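You operate a simulated robot arm through the tools that you are given. There is no shell and no other tool. Be economical: measure what you need, move in short steps, check, and stop when the job is done.

You are at the controls of a simulated robot arm. One attempt, no reset.

## Task
Seal the thick film bag and leave it on the pulled-out tray.
Fine: heat as the sealer's chart gives and left there, bag mid-tray, mouth under the bar, one stroke; the other bags stay open where they lie.

Only the result counts: the job must be done as asked and must still hold three seconds after the hand-in. Knocking over, shifting, dropping, spilling or breaking anything else fails it. A push-on lid holds only when it is set on centred and level and pressed home; a screw cap is set on level and turned clockwise until tight.

## Robot
A 6-joint arm with a fingered hand, on a carriage that runs on a rail from [0, -180.9] to [0, 33.1] (x, y) and turns from -124 to 209 degrees about z. Base frame: it is fixed where the carriage stands at the start and does not move with it; the origin is on the floor, on the carriage's upright axis, x ahead of it, y to its left, z up; the surface under the hand at the start is at about z = 80. Units: cm, degrees, N and s.
Its first joint turns from -166.0 to 166.0 degrees. Places, roughly: bag of small forks [125, 25, 75]; bag sealer [80, 10, 90]; heat dial [70, -20, 90]; sealer tray [70, 0, 80]; tray of the bag sealer [70, 0, 90]. Payload 4 kg.
The TCP is the grasp point between the finger pads, 2.6 cm short of the fingertips. In the tool frame z runs along the fingers and y along their closing line. Largest opening 13.2 cm; the body of the gripper starts 7.3 cm behind the TCP. The gripper is a hand of 4 fingers: y runs from the thumb to the fingers, the wrist lies at [0, 0, -23.9] in the tool frame.
Orientation is that of the tool frame in the base frame, as a unit quaternion [x, y, z, w]. With the fingers straight down and closing along the base's y, the tool's x points along the base's -x, its y along +y and its z along -z.

## Interface
- The arm moves only by the tool move_arm. Its arguments are lists of equal length, an entry for each row: "linear": the shift along the tool's x, y, z in cm, a list of three; "rotation": the turn, a rotation vector about the tool's x, y, z in degrees, a list of three. In form: {"linear": [[x, y, z], ...], "rotation": [[rx, ry, rz], ...]}. A call has 1 to 8 rows; each row is the pose to reach, as a shift and turn from the pose commanded when the call began, along the tool's axes at that moment. Each row takes 0.2 s and may step no farther than 5 cm and 8.6 degrees from the row before; otherwise, the whole call is refused. A pose out of reach is approached as far as the arm can. The call stops where the force on the tool passes 90 N (or 10 N more than at its start, if that is more) or the arm is blocked; 0.2 s more then pass. In this call time passes only in rows, and 0.2 s behind the last. It gives the time, the measured TCP pose, the force on the tool (base axes), the opening and the grip force at its end, in the units of the frame above (readings bear some noise), with the torque about the TCP (base axes, N m) and any sound that the robot's microphone picked up, and new pictures: "pictures" is both (left out), scene, wrist or none.
- Cameras (640 x 400 px; columns grow to the right, rows downward): "scene" is now at [27.36, 16.98, 143.63]; the picture's right is [-0.25, -0.97, 0.00], its down [-0.69, 0.18, -0.70] and it looks along [0.68, -0.18, -0.72] (base axes); focal length 214 px, centre (320, 200). "wrist" rides on the gripper at [6.8, 0.2, -9.7] in the tool frame; the picture's right is [-0.03, 1.00, 0.00], its down [-0.82, -0.02, -0.58] and it looks along [-0.58, -0.01, 0.82] (tool axes); focal length 270 px, centre (320, 200). There is no depth. A picture from a camera that has moved, and an enlarged one, comes with that camera's place and axes in the base frame and with its lens. The place of the scene camera against the robot may be out by one fixed shift of up to 1.2 cm in any direction.
- move_column(by): slides the trunk up (or, below 0, down) by that many cm; the arm and the scene camera ride with it, the base frame stays. It gives what a move gives, with no picture.
- steer(legs): drives the robot by 1 to 6 legs, each [ahead, left, turn to the left] in cm, cm and degrees, along the robot's own axes; the way and the turn of a leg run together, so that a leg with both is an arc; at most 150 cm and 180 degrees a leg. The arm and the cameras ride along, it lands a little off, and it stops where it bumps. It keeps to its track: a leg is cut to what the track allows. It gives what a move gives, and a new picture of the scene camera.
- finger_targets(finger1, finger2, finger3, thumb_bend): sets how far each is bent, from 0 (flat) to 1 (curled in); at 0.3 the hand is open as for a grip, at 0.7 the pads meet at the TCP. One left out holds its place. A second passes; each finger stops where it meets its share of the squeeze, and holds until it gets a number again. It is the only way to open and close the hand. It gives what a move gives, with no picture; readings hold the bend of each and the force on the fingers (four entries, about 0 where the hand has none), thumb and palm.
- head_to(pan, tilt): turns the head with the scene camera to pan (to the left, within 143 degrees either way) and tilt (down, from -29 to 69), counted from straight ahead of the robot. It gives what a move gives, and a new picture of the scene camera.
- inspect(camera, box): a new picture of the part [left, top, right, bottom] of that camera's present view, enlarged. It takes no simulated time.
- hand_in(): hands the job in; it is judged then, once.

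Go step by step. Nothing tells you exact positions but the pictures and the camera data: compare them with the known pose of the tool, close in by small moves and look again before you grip or let go. The budget is 120 turns and 260 pictures, counting those below and the enlarged ones. Unless the task says otherwise, let go and move clear before handing in, and close with one line.

The tools are called after "Emit:" as a command line: name --argument value ..., lists and objects as JSON in quotes. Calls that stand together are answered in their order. move_arm: Moves the arm, as the interface text tells. Its arguments: {"type":"object","properties":{"linear":{"type":"array","items":{"type":"array","items":{"type":"number"}}},"rotation":{"type":"array","items":{"type":"array","items":{"type":"number"}}},"pictures":{"type":"string","enum":["both","scene","wrist","none"]}},"required":["linear","rotation"]} The other tools are called the same way: move_column (by) slides the trunk up or down; finger_targets (finger1, finger2, finger3, thumb_bend) moves the fingers one by one; steer (legs) drives the base; head_to (pan, tilt) turns the head that bears the scene camera; inspect (camera, box) takes an enlarged picture of a part of a camera's view; hand_in () hands the job in.

At the start:

```text
time_s: 0.0
tool_pos: [67.19, -33.09, 124.09]
ee_rot: [0.0, 1.0, 0.0, 0.0]
force: [-0.4, 0.3, 0.5]
ft_torque: [0.03, -0.04, 0.0]
width: 13.2
finger_force: 0.1
shape: jaw
bend: [0.3, 0.3, 0.3, 0.3]
finger forces: [0.0, 0.0, 0.0, 0.1, 0.0, 0.0]
trunk travel left (down, up): [-45.0, 17.8]
robot x, y, heading: [-0.33, 0.05, 0.2]
head pan, tilt: [-14.6, 45.8]
```

scene: 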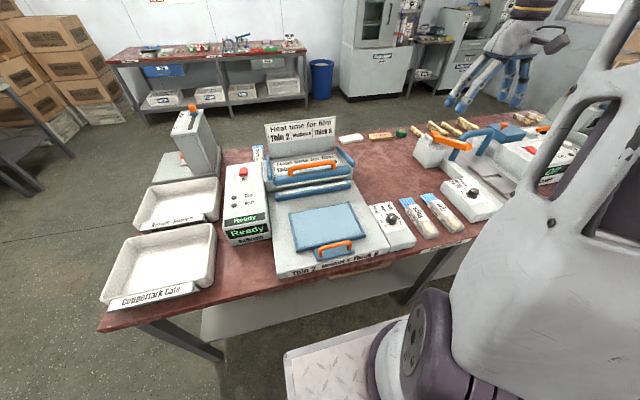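
wrist: 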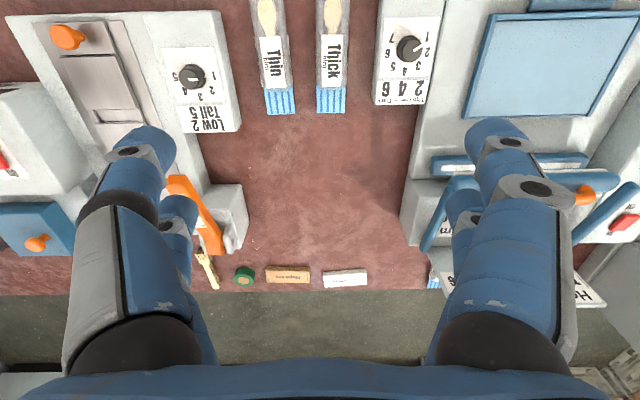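

I see the bag sealer with its chart, its dial box, a "Thin" and a "Thick" bag to its right, and other machines. I'll enlarge the key regions to read the chart and find the parts.

Emit:
inspect --camera "scene" --box '[240, 110, 400, 210]'

Emit:
inspect --camera "scene" --box '[270, 190, 480, 290]'

Emit:
inspect --camera "wrist" --box '[230, 0, 450, 130]'

Emit:
inspect --camera "wrist" --box '[400, 0, 640, 310]'

```text
4.00 times, centred on (320, 160) of scene
camera zoom: at [27.36, 16.98, 143.63], right [-0.25, -0.97, 0.0], down [-0.69, 0.18, -0.7], along [0.68, -0.18, -0.72], focal length 858 px, centre (320, 360)
```

zoom: 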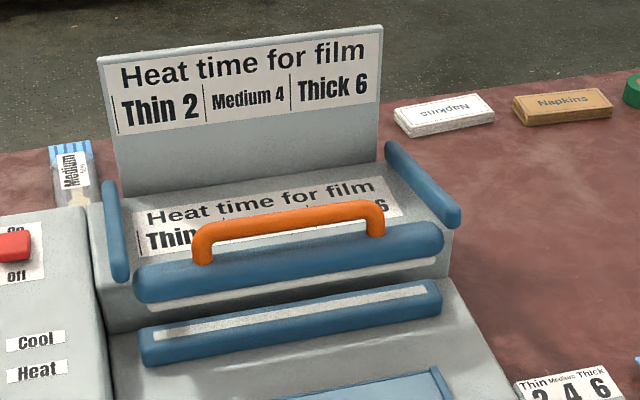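

```text
3.05 times, centred on (375, 240) of scene
camera zoom: at [27.36, 16.98, 143.63], right [-0.25, -0.97, 0.0], down [-0.69, 0.18, -0.7], along [0.68, -0.18, -0.72], focal length 654 px, centre (152, 78)
```

zoom: 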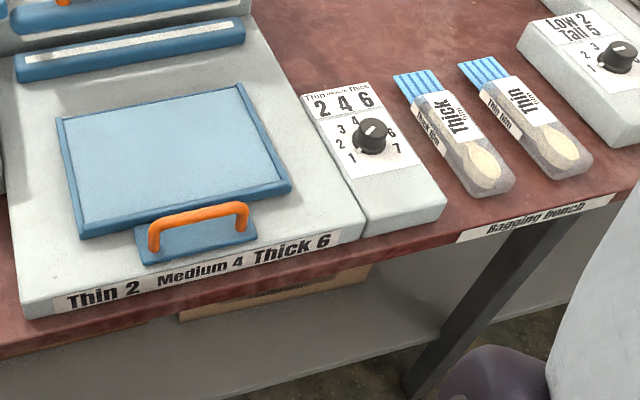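

```text
2.91 times, centred on (340, 65) of wrist
camera zoom: at [60.32, -32.74, 133.6], right [0.03, 1.0, 0.0], down [0.82, -0.02, 0.58], along [0.58, -0.01, -0.82], focal length 786 px, centre (262, 593)
```

zoom: 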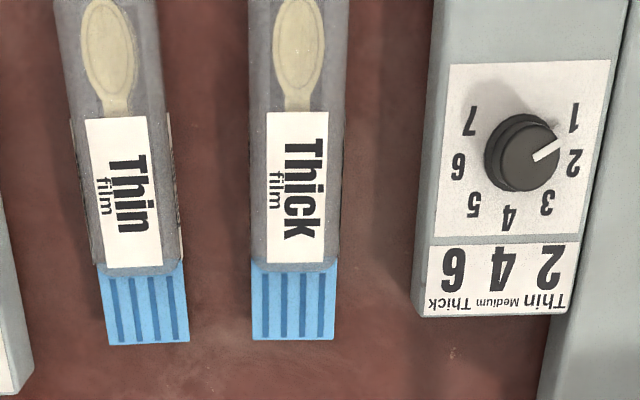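

```text
1.29 times, centred on (520, 155) of wrist
camera zoom: at [60.32, -32.74, 133.6], right [0.03, 1.0, 0.0], down [0.82, -0.02, 0.58], along [0.58, -0.01, -0.82], focal length 349 px, centre (62, 258)
```

zoom: 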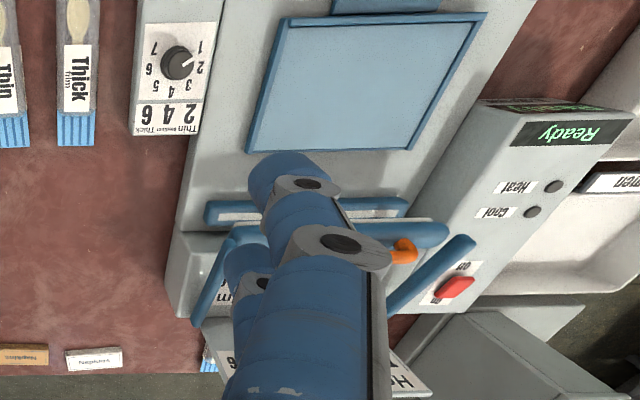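

I'll look closer at the knob, the display and the tray with zooms.

Emit:
inspect --camera "scene" --box '[365, 195, 421, 251]'

Emit:
inspect --camera "scene" --box '[215, 160, 285, 250]'

Emit:
inspect --camera "wrist" --box '[370, 10, 450, 110]'

```text
7.14 times, centred on (393, 223) of scene
camera zoom: at [27.36, 16.98, 143.63], right [-0.25, -0.97, 0.0], down [-0.69, 0.18, -0.7], along [0.68, -0.18, -0.72], focal length 1532 px, centre (-201, 36)
```

zoom: 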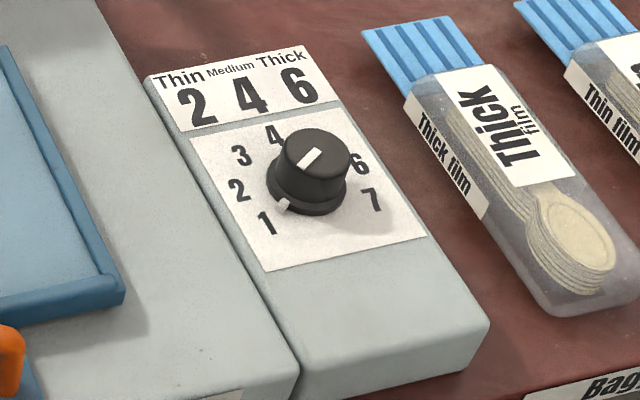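

```text
4.44 times, centred on (250, 205) of scene
camera zoom: at [27.36, 16.98, 143.63], right [-0.25, -0.97, 0.0], down [-0.69, 0.18, -0.7], along [0.68, -0.18, -0.72], focal length 953 px, centre (631, 178)
```

zoom: 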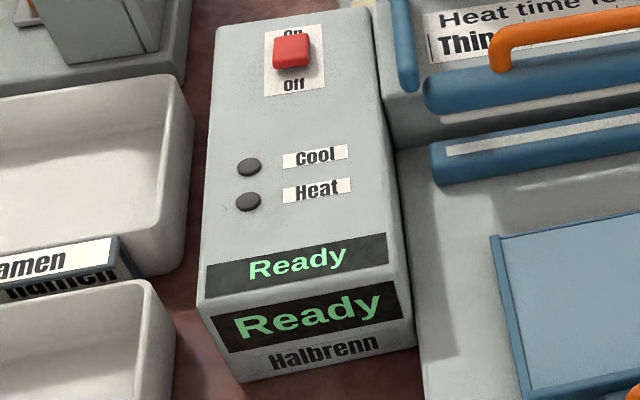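

```text
4.00 times, centred on (410, 60) of wrist
camera zoom: at [60.32, -32.74, 133.6], right [0.03, 1.0, 0.0], down [0.82, -0.02, 0.58], along [0.58, -0.01, -0.82], focal length 1081 px, centre (-40, 760)
```

zoom: 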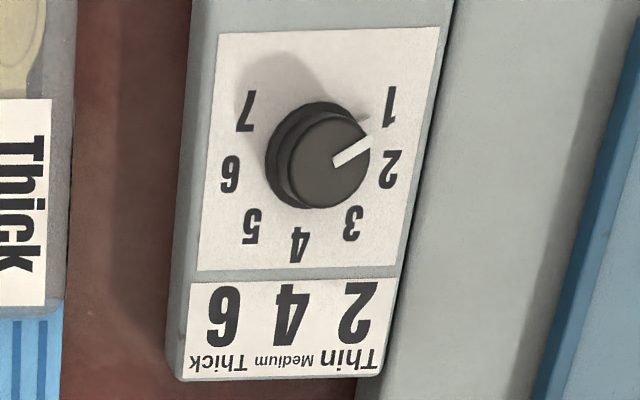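

The machine is on ("Ready"), the dial stands near 1 and must go to 6 (Thick). I'll move the hand over towards the dial/tray for a second view to triangulate.

Emit:
move_arm --linear '[[0.9, 4, 2], [1.8, 8, 4], [2.7, 12, 6], [3.6, 16, 8], [4.4, 19.5, 10], [5, 23, 12]]' --rotation '[[0, 0, 0], [0, 0, 0], [0, 0, 0], [0, 0, 0], [0, 0, 0], [0, 0, 0]]'

```text
time_s: 1.4
tool_pos: [62.14, -10.04, 112.02]
ee_rot: [0.001, 1.0, 0.0, 0.0]
force: [-0.2, -0.7, 0.8]
ft_torque: [0.01, 0.0, -0.02]
width: 13.19
finger_force: 0.0
shape: jaw
bend: [0.3, 0.3, 0.3, 0.3]
finger forces: [0.0, 0.0, 0.0, 0.1, 0.1, 0.1]
trunk travel left (down, up): [-45.0, 17.8]
robot x, y, heading: [-0.15, 0.09, -0.1]
head pan, tilt: [-14.6, 45.8]
camera scene: at [27.36, 16.96, 143.63], right [-0.25, -0.97, 0.0], down [-0.69, 0.18, -0.7], along [0.68, -0.18, -0.72], focal length 214 px, centre (320, 200)
camera wrist: at [55.3, -9.76, 121.6], right [0.03, 1.0, 0.0], down [0.82, -0.02, 0.58], along [0.58, -0.01, -0.82], focal length 270 px, centre (320, 200)
```

scene: 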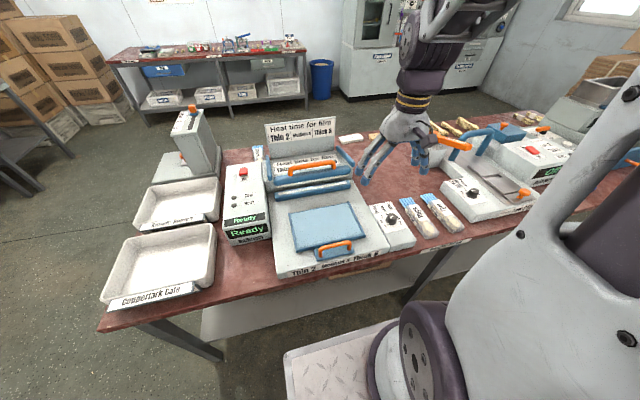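
wrist: 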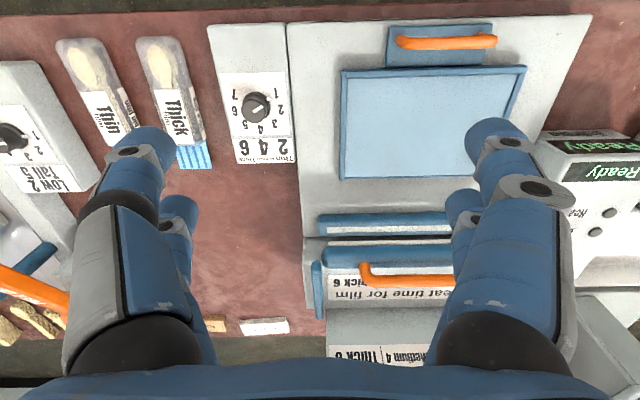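

Good view. I'll enlarge it for measuring.

Emit:
inspect --camera "wrist" --box '[50, 10, 306, 170]'

Emit:
inspect --camera "wrist" --box '[280, 10, 600, 210]'

Emit:
inspect --camera "wrist" --box '[280, 180, 600, 380]'

```text
2.50 times, centred on (178, 90) of wrist
camera zoom: at [55.3, -9.76, 121.6], right [0.03, 1.0, 0.0], down [0.82, -0.02, 0.58], along [0.58, -0.01, -0.82], focal length 676 px, centre (675, 475)
```

zoom: 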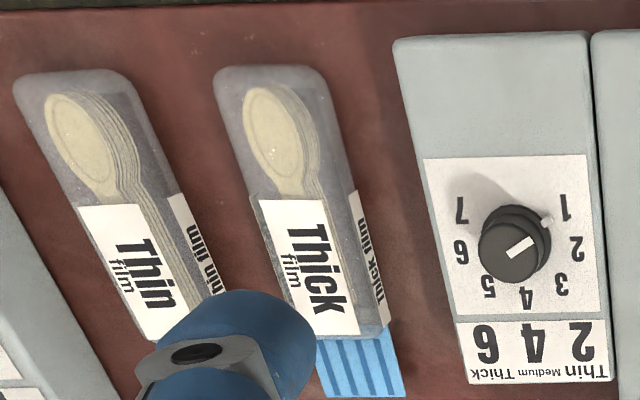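

```text
2.00 times, centred on (440, 110) of wrist
camera zoom: at [55.3, -9.76, 121.6], right [0.03, 1.0, 0.0], down [0.82, -0.02, 0.58], along [0.58, -0.01, -0.82], focal length 541 px, centre (80, 380)
```

zoom: 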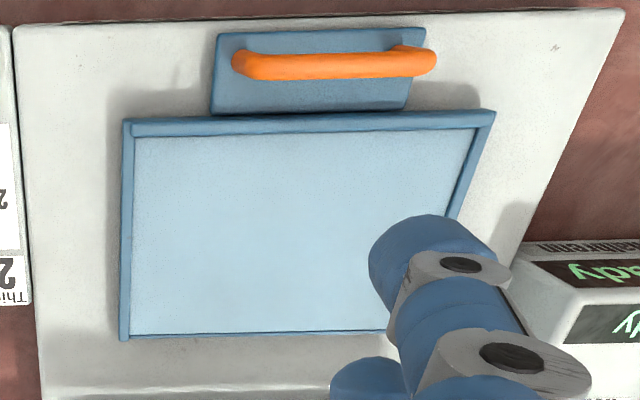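

```text
2.00 times, centred on (440, 280) of wrist
camera zoom: at [55.3, -9.76, 121.6], right [0.03, 1.0, 0.0], down [0.82, -0.02, 0.58], along [0.58, -0.01, -0.82], focal length 541 px, centre (80, 40)
```

zoom: 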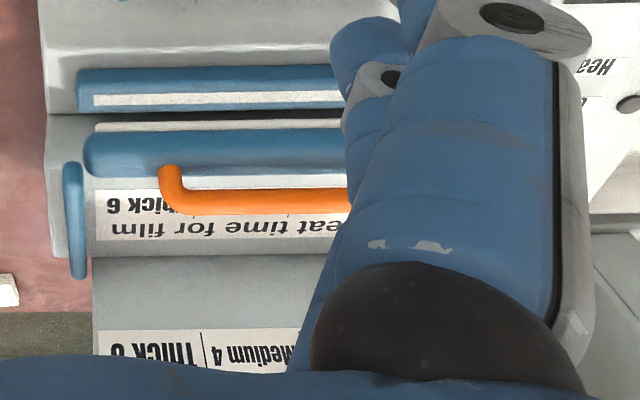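

Measured: knob top at about (66, -18.6, 86), numbers spaced 40° with pointer now at 1, so it needs 200° clockwise to 6. I'll go above the knob while turning the hand counter-clockwise for a long turning stroke.

Emit:
move_arm --linear '[[-0.5, -1.1, 1.5], [-1, -2.2, 3], [-1.5, -3.3, 4.5], [-2, -4.4, 6], [-2.4, -5.4, 7.5], [-2.9, -6.5, 9], [-3.4, -7.5, 10.5], [-3.84, -8.56, 12]]' --rotation '[[0, 0, -8.5], [0, 0, -17], [0, 0, -25.5], [0, 0, -34], [0, 0, -42.5], [0, 0, -51], [0, 0, -59.5], [0, 0, -68]]'

Emit:
finger_targets --finger1 0.5 --finger2 0.5 --finger3 0.5 --thumb_bend 0.5

Emit:
move_arm --linear '[[0, 0, 0], [0, 0, 0], [0, 0, 0], [0, 0, 0], [0, 0, 0]]' --rotation '[[0, 0, -7.6], [0, 0, -15.2], [0, 0, -22.8], [0, 0, -30.4], [0, 0, -37]]'

```text
time_s: 3.2
tool_pos: [66.96, -15.65, 99.55]
ee_rot: [-0.55, 0.835, -0.015, -0.017]
force: [-0.1, -0.2, -1.0]
ft_torque: [0.01, -0.02, 0.01]
width: 13.19
finger_force: 0.0
shape: jaw
bend: [0.3, 0.3, 0.3, 0.3]
finger forces: [0.0, 0.1, 0.0, 0.0, 0.0, 0.0]
out of reach, approached as far as the arm can: row 8
trunk travel left (down, up): [-45.0, 17.8]
robot x, y, heading: [-0.37, 0.0, 0.2]
head pan, tilt: [-14.6, 45.8]
camera scene: at [27.33, 16.97, 143.64], right [-0.25, -0.97, 0.0], down [-0.69, 0.18, -0.7], along [0.68, -0.18, -0.72], focal length 214 px, centre (320, 200)
camera wrist: at [64.09, -21.42, 109.32], right [-0.91, 0.42, -0.01], down [0.35, 0.77, 0.54], along [0.23, 0.49, -0.84], focal length 270 px, centre (320, 200)
```

scene: 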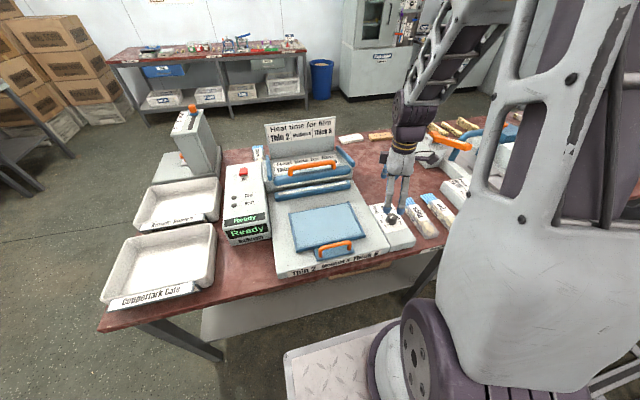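
wrist: 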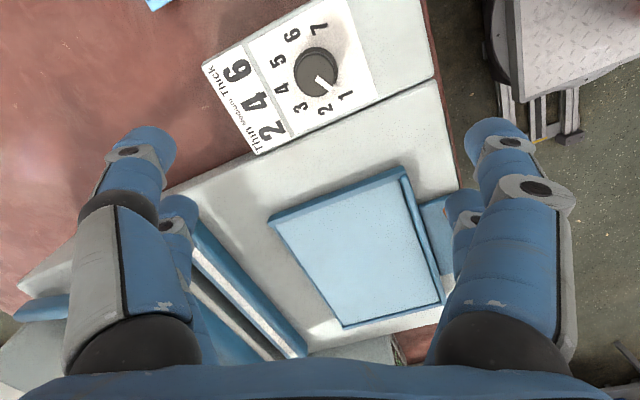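

```text
time_s: 4.2
tool_pos: [66.92, -15.69, 99.52]
ee_rot: [-0.549, 0.836, -0.015, -0.017]
force: [0.3, -0.1, 0.9]
ft_torque: [0.03, -0.02, 0.01]
width: 6.67
finger_force: 0.0
shape: fingers
bend: [0.5, 0.5, 0.5, 0.5]
finger forces: [0.0, 0.1, 0.1, 0.0, 0.0, 0.1]
trunk travel left (down, up): [-45.0, 17.8]
robot x, y, heading: [-0.16, -0.02, -0.0]
head pan, tilt: [-14.6, 45.8]
```

```text
time_s: 5.4
tool_pos: [63.4, -9.99, 91.17]
ee_rot: [0.777, -0.624, 0.06, 0.047]
force: [-0.6, 1.3, 1.1]
ft_torque: [0.01, -0.03, -0.02]
width: 6.62
finger_force: 0.1
shape: fingers
bend: [0.5, 0.5, 0.5, 0.5]
finger forces: [0.0, 0.1, 0.0, 0.1, 0.0, 0.1]
out of reach, approached as far as the arm can: row 1, 2, 3, 4, 5
trunk travel left (down, up): [-45.0, 17.8]
robot x, y, heading: [-0.44, 0.29, 0.1]
head pan, tilt: [-14.6, 45.8]
camera scene: at [27.34, 16.99, 143.63], right [-0.25, -0.97, 0.0], down [-0.69, 0.18, -0.7], along [0.68, -0.18, -0.72], focal length 214 px, centre (320, 200)
camera wrist: at [64.32, -15.2, 101.62], right [-0.98, -0.19, -0.01], down [-0.18, 0.88, 0.45], along [-0.08, 0.44, -0.89], focal length 270 px, centre (320, 200)
```

scene: 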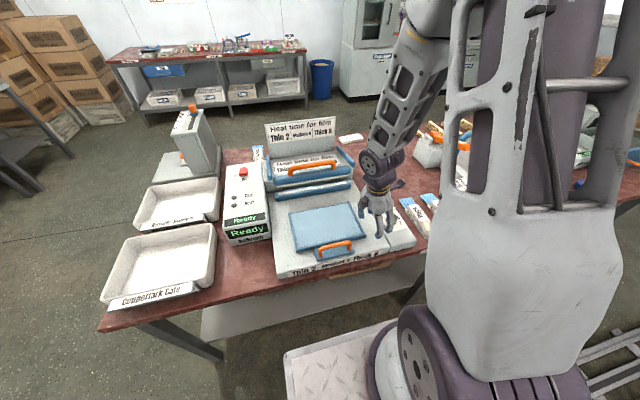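
wrist: 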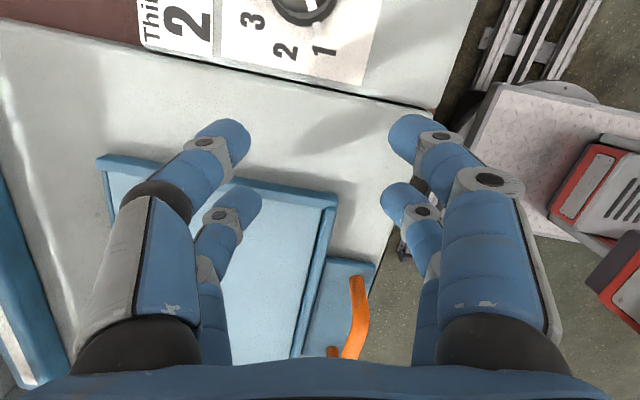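

The wrist ran out of range there, so I turn back the other way and see where the arm ends up.

Emit:
move_arm --linear '[[0, 0, -1], [0, 0, -2], [0, 0, -3], [0, 0, -4], [0, 0, -5]]' --rotation '[[0, 0, 8], [0, 0, 16], [0, 0, 24], [0, 0, 32], [0, 0, 40]]' --pictures "none"

```text
time_s: 6.6
tool_pos: [63.21, -9.38, 96.26]
ee_rot: [-0.515, 0.854, -0.073, -0.023]
force: [0.3, -0.2, 0.4]
ft_torque: [0.01, 0.01, 0.01]
width: 6.63
finger_force: 0.1
shape: fingers
bend: [0.5, 0.5, 0.5, 0.5]
finger forces: [0.0, 0.1, 0.0, 0.0, 0.0, 0.1]
trunk travel left (down, up): [-45.0, 17.8]
robot x, y, heading: [-0.15, 0.12, -0.1]
head pan, tilt: [-14.6, 45.8]
```

I've recovered; the hand is tilted by about 9°. I'll level it and go above the knob, then explore the turn range in the clockwise direction.

Emit:
move_arm --linear '[[2.28, -2.26, 0.26], [4.56, -4.51, 0.51], [6.84, -6.77, 0.77]]' --rotation '[[-1.95, -2.2, 0], [-3.9, -4.4, 0], [-5.83, -6.54, 0]]' --pictures "none"

Emit:
move_arm --linear '[[0, 0, 0], [0, 0, 0], [0, 0, 0], [0, 0, 0], [0, 0, 0], [0, 0, 0], [0, 0, 0], [0, 0, 0]]' --rotation '[[0, 0, 8.5], [0, 0, 17], [0, 0, 25.5], [0, 0, 34], [0, 0, 42.5], [0, 0, 51], [0, 0, 59.5], [0, 0, 68]]' --pictures "wrist"

Emit:
move_arm --linear '[[0, 0, 0], [0, 0, 0], [0, 0, 0], [0, 0, 0], [0, 0, 0], [0, 0, 0], [0, 0, 0], [0, 0, 0]]' --rotation '[[0, 0, 8.5], [0, 0, 17], [0, 0, 25.5], [0, 0, 34], [0, 0, 42.5], [0, 0, 51], [0, 0, 59.5], [0, 0, 68]]' --pictures "none"

```text
time_s: 7.4
tool_pos: [66.64, -17.42, 96.87]
ee_rot: [-0.514, 0.858, -0.007, -0.009]
force: [0.4, -0.2, -0.6]
ft_torque: [-0.02, -0.02, -0.03]
width: 6.62
finger_force: 0.1
shape: fingers
bend: [0.5, 0.5, 0.5, 0.5]
finger forces: [0.0, 0.0, 0.0, 0.1, 0.0, 0.0]
out of reach, approached as far as the arm can: row 3
trunk travel left (down, up): [-45.0, 17.8]
robot x, y, heading: [-0.03, 0.32, -0.1]
head pan, tilt: [-14.6, 45.8]
```

```text
time_s: 9.2
tool_pos: [66.43, -17.52, 96.71]
ee_rot: [0.051, 0.999, 0.0, -0.001]
force: [0.1, -0.8, 0.6]
ft_torque: [0.0, 0.0, 0.02]
width: 6.63
finger_force: 0.0
shape: fingers
bend: [0.5, 0.5, 0.5, 0.5]
finger forces: [0.0, 0.0, 0.1, 0.0, 0.0, 0.0]
trunk travel left (down, up): [-45.0, 17.8]
robot x, y, heading: [-0.27, -0.22, 0.1]
head pan, tilt: [-14.6, 45.8]
camera wrist: at [59.66, -16.57, 106.35], right [0.13, 0.99, 0.0], down [0.81, -0.1, 0.58], along [0.57, -0.07, -0.82], focal length 270 px, centre (320, 200)
```

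wrist: 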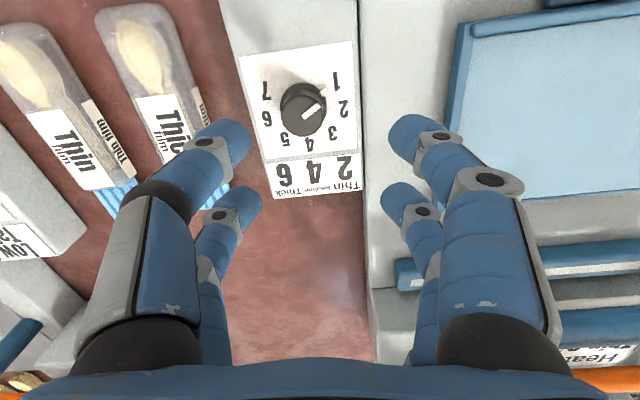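

```text
time_s: 11.0
tool_pos: [66.44, -17.32, 96.8]
ee_rot: [0.6, 0.8, 0.0, -0.001]
force: [0.3, -0.4, 0.3]
ft_torque: [-0.03, -0.01, 0.04]
width: 6.61
finger_force: 0.2
shape: fingers
bend: [0.5, 0.5, 0.5, 0.5]
finger forces: [0.0, 0.0, 0.1, 0.0, 0.0, 0.0]
trunk travel left (down, up): [-45.0, 17.8]
robot x, y, heading: [0.05, 0.24, 0.0]
head pan, tilt: [-14.6, 45.8]
```

The clockwise side is free so far; one more exploratory turn.

Emit:
move_arm --linear '[[0, 0, 0], [0, 0, 0], [0, 0, 0], [0, 0, 0], [0, 0, 0], [0, 0, 0], [0, 0, 0], [0, 0, 0]]' --rotation '[[0, 0, 8.5], [0, 0, 17], [0, 0, 25.5], [0, 0, 34], [0, 0, 42.5], [0, 0, 51], [0, 0, 59.5], [0, 0, 68]]' --pictures "none"

Emit:
move_arm --linear '[[0, 0, 0], [0, 0, 0], [0, 0, 0], [0, 0, 0]]' --rotation '[[0, 0, 8.5], [0, 0, 17], [0, 0, 25.5], [0, 0, 34]]' --pictures "wrist"

```text
time_s: 12.8
tool_pos: [66.5, -17.59, 96.73]
ee_rot: [0.944, 0.329, 0.0, 0.0]
force: [-0.6, -0.7, 0.7]
ft_torque: [0.0, 0.0, -0.03]
width: 6.62
finger_force: 0.1
shape: fingers
bend: [0.5, 0.5, 0.5, 0.5]
finger forces: [0.1, 0.0, 0.0, 0.0, 0.1, 0.1]
trunk travel left (down, up): [-45.0, 17.8]
robot x, y, heading: [0.09, 0.04, -0.1]
head pan, tilt: [-14.6, 45.8]
```

```text
time_s: 13.8
tool_pos: [66.48, -17.43, 96.78]
ee_rot: [0.999, 0.037, -0.001, -0.001]
force: [0.1, 0.7, -0.2]
ft_torque: [-0.03, -0.02, -0.01]
width: 6.62
finger_force: 0.0
shape: fingers
bend: [0.5, 0.5, 0.5, 0.5]
finger forces: [0.0, 0.0, 0.0, 0.0, 0.1, 0.0]
trunk travel left (down, up): [-45.0, 17.8]
robot x, y, heading: [0.33, -0.0, -0.3]
head pan, tilt: [-14.6, 45.8]
camera wrist: at [73.27, -17.07, 106.31], right [0.05, -1.0, 0.0], down [-0.81, -0.04, 0.58], along [-0.58, -0.03, -0.82], focal length 270 px, centre (320, 200)
```

wrist: 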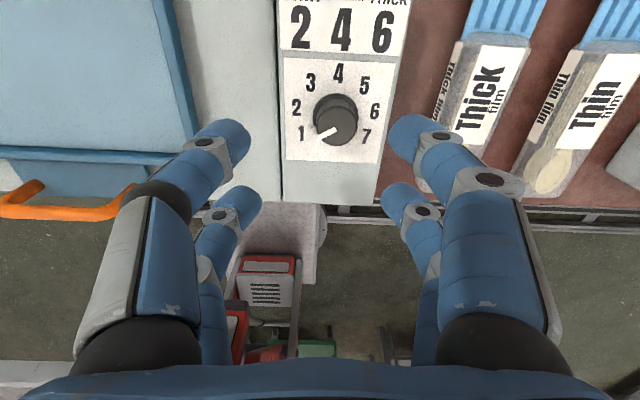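

The range is ample (at least -55° to +176°). I'll turn back to about -24° and centre over the knob at (65.9, -18.65).

Emit:
move_arm --linear '[[0, 0, 0], [0, 0, 0], [0, 0, 0], [0, 0, 0], [0, 0, 0], [0, 0, 0], [0, 0, 0], [0, 0, 0]]' --rotation '[[0, 0, -8.5], [0, 0, -17], [0, 0, -25.5], [0, 0, -34], [0, 0, -42.5], [0, 0, -51], [0, 0, -59.5], [0, 0, -68]]' --pictures "none"

Emit:
move_arm --linear '[[0, 0, 0], [0, 0, 0], [0, 0, 0], [0, 0, 0], [0, 0, 0], [0, 0, 0], [0, 0, 0], [0, 0, 0]]' --rotation '[[0, 0, -8.5], [0, 0, -17], [0, 0, -25.5], [0, 0, -34], [0, 0, -42.5], [0, 0, -51], [0, 0, -59.5], [0, 0, -68]]' --pictures "none"

Emit:
move_arm --linear '[[0, 0, 0], [0, 0, 0], [0, 0, 0], [0, 0, 0], [0, 0, 0], [0, 0, 0], [0, 0, 0], [0, 0, 0]]' --rotation '[[0, 0, -8], [0, 0, -16], [0, 0, -24], [0, 0, -32], [0, 0, -40], [0, 0, -48], [0, 0, -56], [0, 0, -64]]' --pictures "none"

```text
time_s: 15.6
tool_pos: [66.51, -17.42, 96.75]
ee_rot: [0.806, 0.592, 0.0, -0.001]
force: [-0.1, -0.3, -1.0]
ft_torque: [0.02, 0.01, -0.01]
width: 6.62
finger_force: 0.1
shape: fingers
bend: [0.5, 0.5, 0.5, 0.5]
finger forces: [0.0, 0.0, 0.0, 0.0, 0.0, 0.1]
trunk travel left (down, up): [-45.0, 17.8]
robot x, y, heading: [-0.06, -0.05, -0.0]
head pan, tilt: [-14.6, 45.8]
```

```text
time_s: 17.4
tool_pos: [66.29, -17.46, 96.78]
ee_rot: [0.338, 0.941, 0.001, 0.0]
force: [0.2, -0.4, -0.3]
ft_torque: [0.02, 0.01, 0.02]
width: 6.62
finger_force: 0.1
shape: fingers
bend: [0.5, 0.5, 0.5, 0.5]
finger forces: [0.1, 0.1, 0.0, 0.1, 0.1, 0.0]
trunk travel left (down, up): [-45.0, 17.8]
robot x, y, heading: [-0.09, 0.16, 0.1]
head pan, tilt: [-14.6, 45.8]
```

```text
time_s: 19.2
tool_pos: [66.45, -17.42, 96.82]
ee_rot: [-0.212, 0.977, 0.002, 0.0]
force: [-0.2, -0.2, 0.5]
ft_torque: [0.01, 0.02, 0.02]
width: 6.61
finger_force: 0.1
shape: fingers
bend: [0.5, 0.5, 0.5, 0.5]
finger forces: [0.1, 0.1, 0.0, 0.1, 0.0, 0.1]
trunk travel left (down, up): [-45.0, 17.8]
robot x, y, heading: [-0.39, 0.28, -0.1]
head pan, tilt: [-14.6, 45.8]
```

Centre laterally and descend part way, then check.

Emit:
move_arm --linear '[[1.0, -0.88, 1], [1.0, -0.88, 4.5]]' --rotation '[[0, 0, 0], [0, 0, 0]]'

Emit:
inspect --camera "scene" --box '[345, 160, 445, 260]'

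```text
time_s: 19.8
tool_pos: [65.78, -18.57, 92.39]
ee_rot: [-0.212, 0.977, 0.001, 0.0]
force: [-0.3, 0.2, 0.1]
ft_torque: [0.01, 0.02, 0.02]
width: 6.61
finger_force: 0.2
shape: fingers
bend: [0.5, 0.5, 0.5, 0.5]
finger forces: [0.0, 0.1, 0.0, 0.0, 0.1, 0.1]
trunk travel left (down, up): [-45.0, 17.8]
robot x, y, heading: [-0.28, -0.02, 0.1]
head pan, tilt: [-14.6, 45.8]
camera scene: at [27.32, 16.99, 143.64], right [-0.25, -0.97, 0.0], down [-0.69, 0.18, -0.7], along [0.68, -0.18, -0.72], focal length 214 px, centre (320, 200)
camera wrist: at [59.46, -21.24, 101.81], right [-0.39, 0.92, 0.0], down [0.75, 0.32, 0.58], along [0.53, 0.23, -0.82], focal length 270 px, centre (320, 200)
```

scene: 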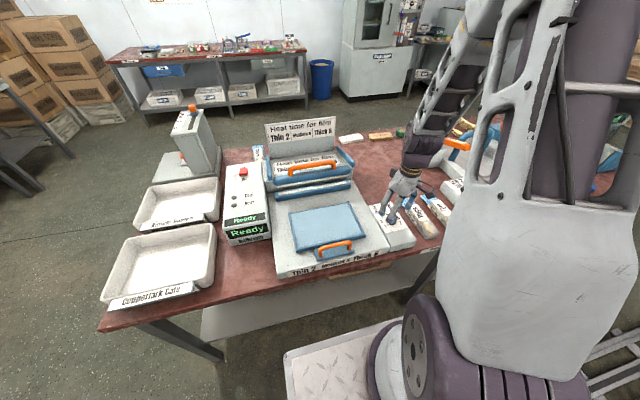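
wrist: 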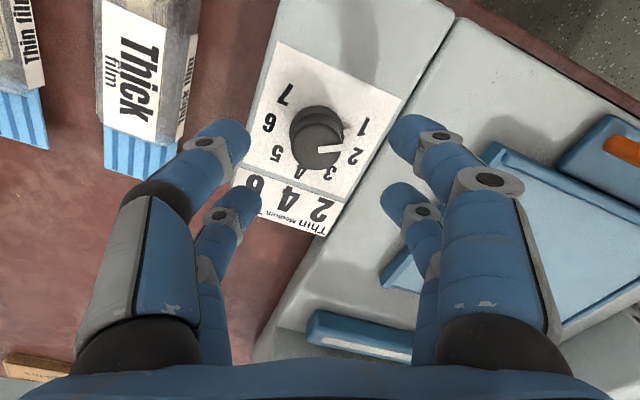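

```text
4.00 times, centred on (395, 210) of scene
camera zoom: at [27.32, 16.99, 143.64], right [-0.25, -0.97, 0.0], down [-0.69, 0.18, -0.7], along [0.68, -0.18, -0.72], focal length 858 px, centre (20, 160)
```

zoom: 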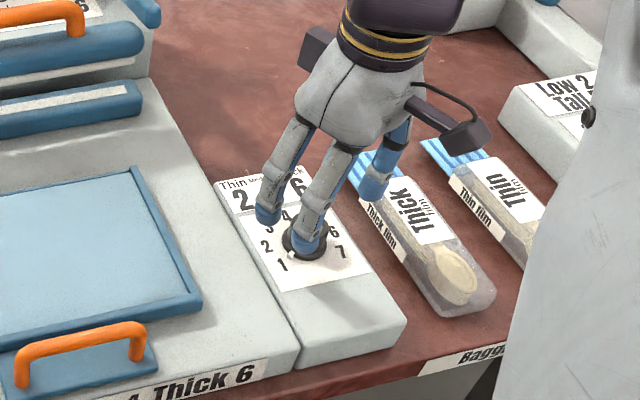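

Aligned on the knob. I descend so that the fingertips straddle it and close gently.

Emit:
move_arm --linear '[[0.0, 0.0, 2.5], [0.0, 0.0, 4.7]]' --rotation '[[0, 0, 0], [0, 0, 0]]'

Emit:
inspect --camera "scene" --box '[365, 180, 425, 240]'

```text
time_s: 20.4
tool_pos: [65.82, -18.66, 87.48]
ee_rot: [-0.211, 0.977, 0.001, 0.0]
force: [0.0, -0.1, 0.3]
ft_torque: [-0.03, -0.02, 0.02]
width: 6.61
finger_force: 0.1
shape: fingers
bend: [0.5, 0.5, 0.5, 0.5]
finger forces: [0.0, 0.0, 0.0, 0.0, 0.0, 0.0]
trunk travel left (down, up): [-45.0, 17.8]
robot x, y, heading: [-0.35, 0.05, 0.1]
head pan, tilt: [-14.6, 45.8]
camera scene: at [27.33, 16.99, 143.64], right [-0.25, -0.97, 0.0], down [-0.69, 0.18, -0.7], along [0.68, -0.18, -0.72], focal length 214 px, centre (320, 200)
camera wrist: at [59.47, -21.25, 97.09], right [-0.39, 0.92, 0.0], down [0.75, 0.32, 0.58], along [0.53, 0.23, -0.82], focal length 270 px, centre (320, 200)
```

scene: 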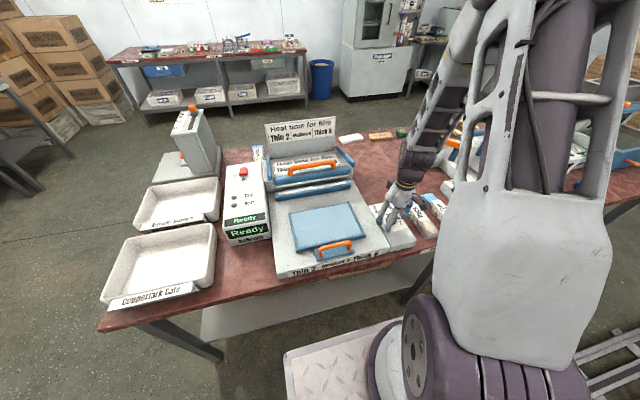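
wrist: 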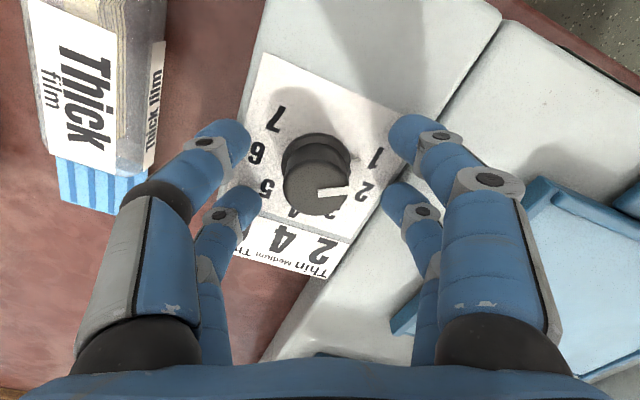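

```text
6.67 times, centred on (395, 210) of scene
camera zoom: at [27.33, 16.99, 143.64], right [-0.25, -0.97, 0.0], down [-0.69, 0.18, -0.7], along [0.68, -0.18, -0.72], focal length 1430 px, centre (-180, 133)
```

zoom: 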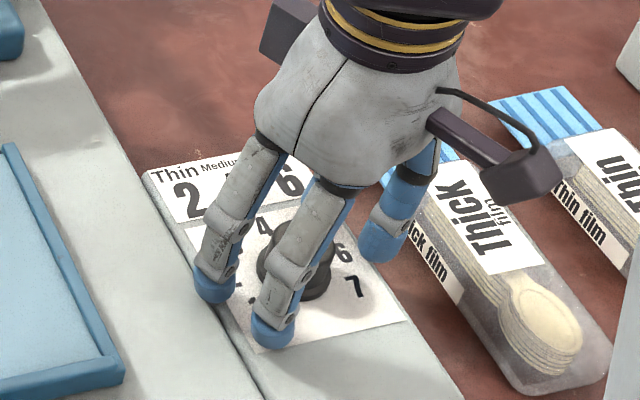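

The fingertips straddle the knob. A slight centring, then close.

Emit:
move_arm --linear '[[-0.2, -0.05, 0.3]]' --rotation '[[0, 0, 0]]' --pictures "none"

Emit:
finger_targets --finger1 0.66 --finger2 0.66 --finger3 0.66 --thumb_bend 0.66

Emit:
inspect --camera "wrist" --box '[160, 80, 480, 280]'

```text
time_s: 20.8
tool_pos: [65.98, -18.59, 87.34]
ee_rot: [-0.212, 0.977, 0.001, 0.0]
force: [-1.1, 0.5, 4.7]
ft_torque: [0.0, -0.01, -0.07]
width: 6.64
finger_force: 2.7
shape: fingers
bend: [0.5, 0.5, 0.5, 0.5]
finger forces: [0.6, 1.2, 3.0, 0.0, 0.0, 0.0]
trunk travel left (down, up): [-45.0, 17.8]
robot x, y, heading: [0.22, 0.37, 0.3]
head pan, tilt: [-14.6, 45.8]
```

```text
time_s: 21.8
tool_pos: [65.96, -18.5, 87.33]
ee_rot: [-0.212, 0.977, 0.0, 0.0]
force: [0.8, -0.3, -0.2]
ft_torque: [-0.02, 0.0, -0.03]
width: 1.53
finger_force: 0.5
shape: fingers
bend: [0.66, 0.66, 0.66, 0.66]
finger forces: [0.1, 0.0, 0.1, 0.0, 0.7, 0.0]
trunk travel left (down, up): [-45.0, 17.8]
robot x, y, heading: [0.09, 0.22, -0.3]
head pan, tilt: [-14.6, 45.8]
```

```text
2.00 times, centred on (320, 180) of wrist
camera zoom: at [59.72, -21.24, 96.78], right [-0.39, 0.92, 0.0], down [0.75, 0.32, 0.58], along [0.53, 0.23, -0.82], focal length 541 px, centre (320, 240)
```

zoom: 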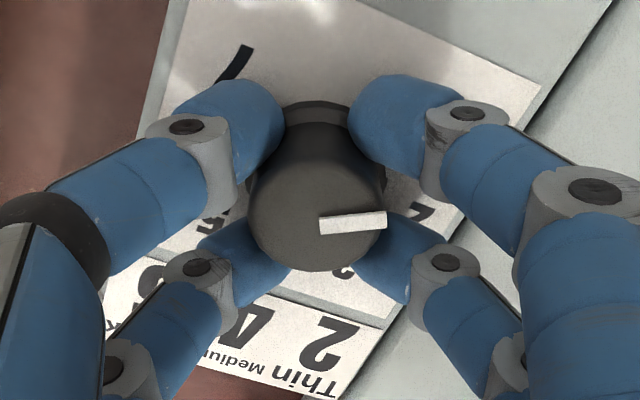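

The knob nests between the four fingertips. I'll squeeze a bit more and begin turning clockwise.

Emit:
finger_targets --finger1 0.75 --finger2 0.75 --finger3 0.75 --thumb_bend 0.75

Emit:
move_arm --linear '[[0, 0, 0], [0, 0, 0], [0, 0, 0], [0, 0, 0]]' --rotation '[[0, 0, 8.3], [0, 0, 16.6], [0, 0, 24.9], [0, 0, 33.2]]' --pictures "wrist"

```text
time_s: 22.8
tool_pos: [66.03, -18.65, 87.19]
ee_rot: [-0.212, 0.977, 0.001, -0.001]
force: [2.2, -3.4, -12.1]
ft_torque: [-0.09, -0.06, 0.02]
width: 0.76
finger_force: 13.3
shape: fingers
bend: [0.72, 0.72, 0.72, 0.68]
finger forces: [6.2, 5.8, 6.1, 0.0, 8.8, 0.0]
trunk travel left (down, up): [-45.0, 17.8]
robot x, y, heading: [0.26, 0.23, -0.1]
head pan, tilt: [-14.6, 45.8]
```

```text
time_s: 23.8
tool_pos: [66.05, -18.74, 87.19]
ee_rot: [0.079, 0.997, 0.001, -0.001]
force: [0.2, -5.3, -15.5]
ft_torque: [-0.04, -0.03, 0.0]
width: 0.74
finger_force: 13.7
shape: fingers
bend: [0.72, 0.72, 0.72, 0.68]
finger forces: [5.8, 6.4, 6.4, 0.0, 8.8, 0.0]
trunk travel left (down, up): [-45.0, 17.8]
robot x, y, heading: [0.15, -0.14, -0.0]
head pan, tilt: [-14.6, 45.8]
camera wrist: at [59.37, -17.38, 96.81], right [0.18, 0.98, 0.0], down [0.8, -0.15, 0.58], along [0.57, -0.1, -0.82], focal length 270 px, centre (320, 200)
```

wrist: 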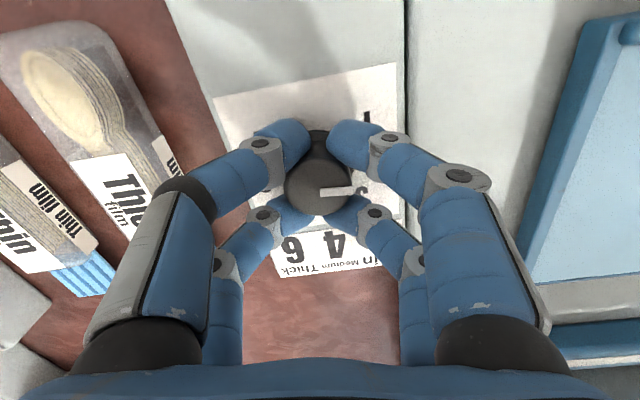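

The knob turns with the hand. I'll continue to a total of 200°.

Emit:
move_arm --linear '[[0, 0, 0], [0, 0, 0], [0, 0, 0], [0, 0, 0], [0, 0, 0], [0, 0, 0], [0, 0, 0], [0, 0, 0]]' --rotation '[[0, 0, 8.3], [0, 0, 16.6], [0, 0, 24.9], [0, 0, 33.2], [0, 0, 41.5], [0, 0, 49.8], [0, 0, 58.1], [0, 0, 66.4]]' --pictures "none"

Emit:
move_arm --linear '[[0, 0, 0], [0, 0, 0], [0, 0, 0], [0, 0, 0], [0, 0, 0], [0, 0, 0], [0, 0, 0], [0, 0, 0]]' --rotation '[[0, 0, 8.3], [0, 0, 16.6], [0, 0, 24.9], [0, 0, 33.2], [0, 0, 41.5], [0, 0, 49.8], [0, 0, 58.1], [0, 0, 66.4]]' --pictures "wrist"

```text
time_s: 25.6
tool_pos: [66.04, -18.79, 87.18]
ee_rot: [0.611, 0.791, -0.001, -0.001]
force: [-0.3, -18.5, -13.3]
ft_torque: [-0.33, 0.03, -0.02]
width: 0.59
finger_force: 20.6
shape: fingers
bend: [0.72, 0.72, 0.72, 0.68]
finger forces: [5.2, 13.5, 15.1, 0.1, 7.8, 0.1]
trunk travel left (down, up): [-45.0, 17.8]
robot x, y, heading: [0.1, 0.09, -0.0]
head pan, tilt: [-14.6, 45.8]
```

```text
time_s: 27.4
tool_pos: [65.93, -18.68, 87.31]
ee_rot: [0.945, 0.327, -0.002, -0.002]
force: [-20.5, -24.0, -7.5]
ft_torque: [-0.52, 0.4, 0.01]
width: 0.36
finger_force: 26.1
shape: fingers
bend: [0.72, 0.72, 0.72, 0.71]
finger forces: [7.2, 22.4, 17.1, 0.0, 6.2, 0.0]
trunk travel left (down, up): [-45.0, 17.8]
robot x, y, heading: [-0.05, -0.16, -0.0]
head pan, tilt: [-14.6, 45.8]
camera wrist: at [71.44, -14.53, 96.81], right [0.6, -0.8, 0.0], down [-0.65, -0.49, 0.58], along [-0.47, -0.34, -0.82], focal length 270 px, centre (320, 200)
```

wrist: 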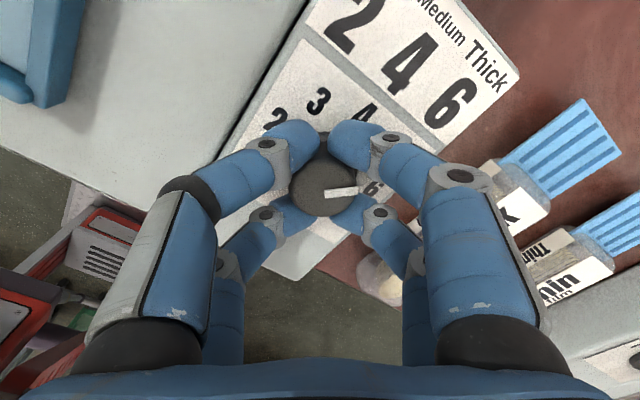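

At about 5.2; 33.7° more.

Emit:
move_arm --linear '[[0, 0, 0], [0, 0, 0], [0, 0, 0], [0, 0, 0]]' --rotation '[[0, 0, 8.4], [0, 0, 16.8], [0, 0, 25.2], [0, 0, 33.7]]' --pictures "wrist"

Emit:
finger_targets --finger1 0.5 --finger2 0.5 --finger3 0.5 --thumb_bend 0.5

Emit:
move_arm --linear '[[0, 0, -4], [0, 0, -8], [0, 0, -12]]' --rotation '[[0, 0, 0], [0, 0, 0], [0, 0, 0]]' --pictures "none"

Emit:
inspect --camera "wrist" --box '[240, 50, 400, 170]'

```text
time_s: 28.4
tool_pos: [66.03, -18.59, 87.3]
ee_rot: [0.999, 0.04, -0.002, -0.002]
force: [-22.5, -10.0, -9.3]
ft_torque: [-0.2, 0.44, -0.08]
width: 0.37
finger_force: 23.2
shape: fingers
bend: [0.72, 0.72, 0.72, 0.71]
finger forces: [7.7, 19.8, 13.4, 0.0, 6.0, 0.0]
trunk travel left (down, up): [-45.0, 17.8]
robot x, y, heading: [0.05, -0.15, 0.1]
head pan, tilt: [-14.6, 45.8]
camera wrist: at [72.84, -18.16, 96.81], right [0.05, -1.0, 0.0], down [-0.81, -0.05, 0.58], along [-0.58, -0.03, -0.81], focal length 270 px, centre (320, 200)
```

wrist: 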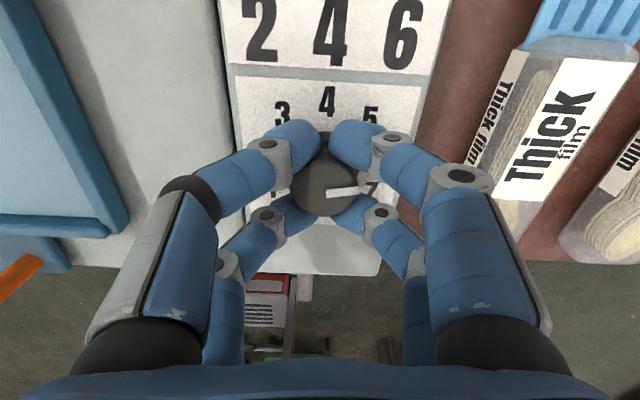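

```text
time_s: 29.4
tool_pos: [66.13, -18.58, 87.32]
ee_rot: [0.999, 0.041, -0.002, 0.0]
force: [0.2, -0.4, -0.2]
ft_torque: [-0.02, -0.04, 0.0]
width: 6.52
finger_force: 0.1
shape: fingers
bend: [0.5, 0.5, 0.5, 0.5]
finger forces: [0.1, 0.0, 0.0, 0.1, 0.0, 0.1]
trunk travel left (down, up): [-45.0, 17.8]
robot x, y, heading: [0.27, 0.24, -0.0]
head pan, tilt: [-14.6, 45.8]
```

```text
time_s: 30.2
tool_pos: [66.18, -18.63, 99.35]
ee_rot: [0.999, 0.041, 0.0, -0.001]
force: [-0.1, -0.4, 0.0]
ft_torque: [0.06, 0.02, 0.0]
width: 6.55
finger_force: 0.0
shape: fingers
bend: [0.5, 0.5, 0.5, 0.5]
finger forces: [0.0, 0.0, 0.0, 0.1, 0.0, 0.0]
trunk travel left (down, up): [-45.0, 17.8]
robot x, y, heading: [-0.06, -0.13, -0.2]
head pan, tilt: [-14.6, 45.8]
```

```text
3.33 times, centred on (320, 110) of wrist
camera zoom: at [73.01, -18.17, 108.82], right [0.06, -1.0, 0.0], down [-0.81, -0.05, 0.58], along [-0.58, -0.03, -0.82], focal length 901 px, centre (320, 500)
```

zoom: 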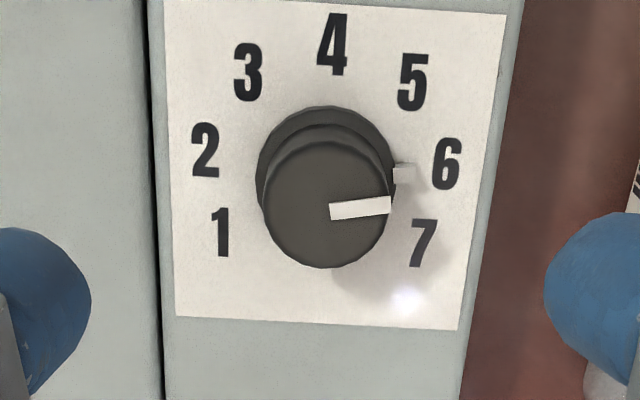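

The dial pointer is at 6. Next I turn the hand back to yaw 0 and move over the thick bag, opening to about 8.3 cm.

Emit:
move_arm --linear '[[0, 0, -0.8], [0, 0, -1.6], [0, 0, -2.4], [0, 0, -3.2], [0, 0, -4], [0, 0, -4.8], [0, 0, -5], [0, 0, -5]]' --rotation '[[0, 0, -8.5], [0, 0, -17], [0, 0, -25.5], [0, 0, -34], [0, 0, -42.5], [0, 0, -51], [0, 0, -59.5], [0, 0, -68]]' --pictures "none"

Emit:
move_arm --linear '[[0, 0, 0], [0, 0, 0], [0, 0, 0], [0, 0, 0], [0, 0, 0], [0, 0, 0], [0, 0, 0], [0, 0, 0]]' --rotation '[[0, 0, -8.5], [0, 0, -17], [0, 0, -25.5], [0, 0, -34], [0, 0, -42.5], [0, 0, -51], [0, 0, -59.5], [0, 0, -68]]' --pictures "none"

Emit:
move_arm --linear '[[0, 0, 0], [0, 0, 0], [0, 0, 0], [0, 0, 0], [0, 0, 0]]' --rotation '[[0, 0, -8], [0, 0, -16], [0, 0, -24], [0, 0, -32], [0, 0, -39.4]]' --pictures "none"

Emit:
finger_targets --finger1 0.45 --finger2 0.45 --finger3 0.45 --thumb_bend 0.45

```text
time_s: 32.0
tool_pos: [65.99, -18.7, 104.3]
ee_rot: [0.805, 0.593, 0.0, -0.001]
force: [-0.2, 0.1, -0.1]
ft_torque: [-0.02, 0.01, 0.02]
width: 6.53
finger_force: 0.1
shape: fingers
bend: [0.5, 0.5, 0.5, 0.5]
finger forces: [0.1, 0.1, 0.1, 0.1, 0.0, 0.0]
trunk travel left (down, up): [-45.0, 17.8]
robot x, y, heading: [-0.15, 0.54, 0.0]
head pan, tilt: [-14.6, 45.8]
```

```text
time_s: 33.8
tool_pos: [66.14, -18.69, 104.34]
ee_rot: [0.336, 0.942, 0.0, 0.0]
force: [-0.4, -0.3, -0.3]
ft_torque: [-0.02, 0.03, 0.04]
width: 6.55
finger_force: 0.0
shape: fingers
bend: [0.5, 0.5, 0.5, 0.5]
finger forces: [0.1, 0.0, 0.0, 0.0, 0.1, 0.0]
trunk travel left (down, up): [-45.0, 17.8]
robot x, y, heading: [0.33, 0.09, 0.1]
head pan, tilt: [-14.6, 45.8]
```

```text
time_s: 35.0
tool_pos: [66.25, -18.62, 104.33]
ee_rot: [-0.002, 1.0, 0.0, 0.0]
force: [-0.1, 0.5, 0.5]
ft_torque: [-0.01, -0.02, -0.02]
width: 6.54
finger_force: 0.1
shape: fingers
bend: [0.5, 0.5, 0.5, 0.5]
finger forces: [0.0, 0.0, 0.0, 0.0, 0.1, 0.0]
trunk travel left (down, up): [-45.0, 17.8]
robot x, y, heading: [0.29, -0.06, 0.0]
head pan, tilt: [-14.6, 45.8]
```

```text
time_s: 36.0
tool_pos: [66.1, -18.74, 104.38]
ee_rot: [-0.001, 1.0, 0.001, -0.001]
force: [0.0, 0.0, 0.5]
ft_torque: [-0.01, -0.01, 0.01]
width: 8.22
finger_force: 0.1
shape: fingers
bend: [0.45, 0.45, 0.45, 0.45]
finger forces: [0.0, 0.1, 0.1, 0.1, 0.0, 0.1]
trunk travel left (down, up): [-45.0, 17.8]
robot x, y, heading: [0.02, 0.08, -0.0]
head pan, tilt: [-14.6, 45.8]
```

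Move over the bag for a measuring picture.

Emit:
move_arm --linear '[[2, -4, 0], [4, -8, 0], [6, -12, 0]]' --rotation '[[0, 0, 0], [0, 0, 0], [0, 0, 0]]' --pictures "wrist"

Emit:
inspect --camera "wrist" --box '[220, 0, 420, 200]'

```text
time_s: 36.8
tool_pos: [60.28, -30.83, 104.33]
ee_rot: [-0.001, 1.0, 0.0, -0.001]
force: [0.4, 0.9, -0.8]
ft_torque: [-0.03, 0.04, -0.02]
width: 8.24
finger_force: 0.0
shape: fingers
bend: [0.45, 0.45, 0.45, 0.45]
finger forces: [0.1, 0.1, 0.1, 0.0, 0.1, 0.1]
trunk travel left (down, up): [-45.0, 17.8]
robot x, y, heading: [-0.55, 0.02, -0.1]
head pan, tilt: [-14.6, 45.8]
camera wrist: at [53.35, -30.63, 113.83], right [0.02, 1.0, 0.0], down [0.82, -0.02, 0.58], along [0.58, -0.01, -0.82], focal length 270 px, centre (320, 200)
```

wrist: 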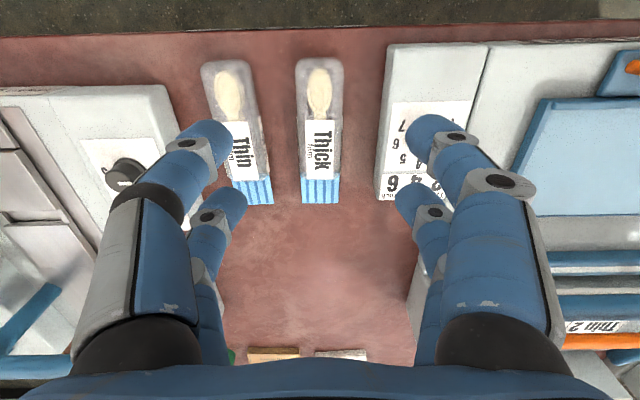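

```text
2.00 times, centred on (320, 100) of wrist
camera zoom: at [53.35, -30.63, 113.83], right [0.02, 1.0, 0.0], down [0.82, -0.02, 0.58], along [0.58, -0.01, -0.82], focal length 541 px, centre (320, 400)
```

zoom: 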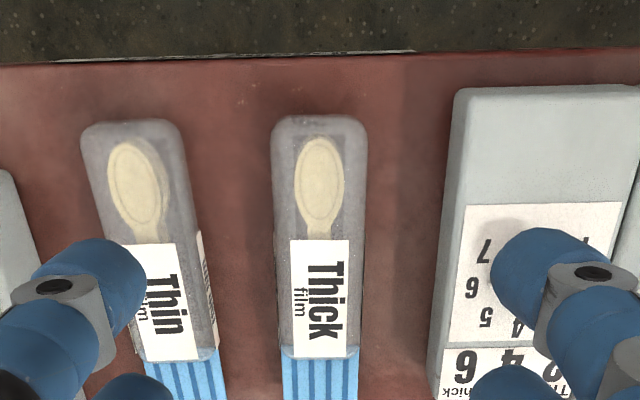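

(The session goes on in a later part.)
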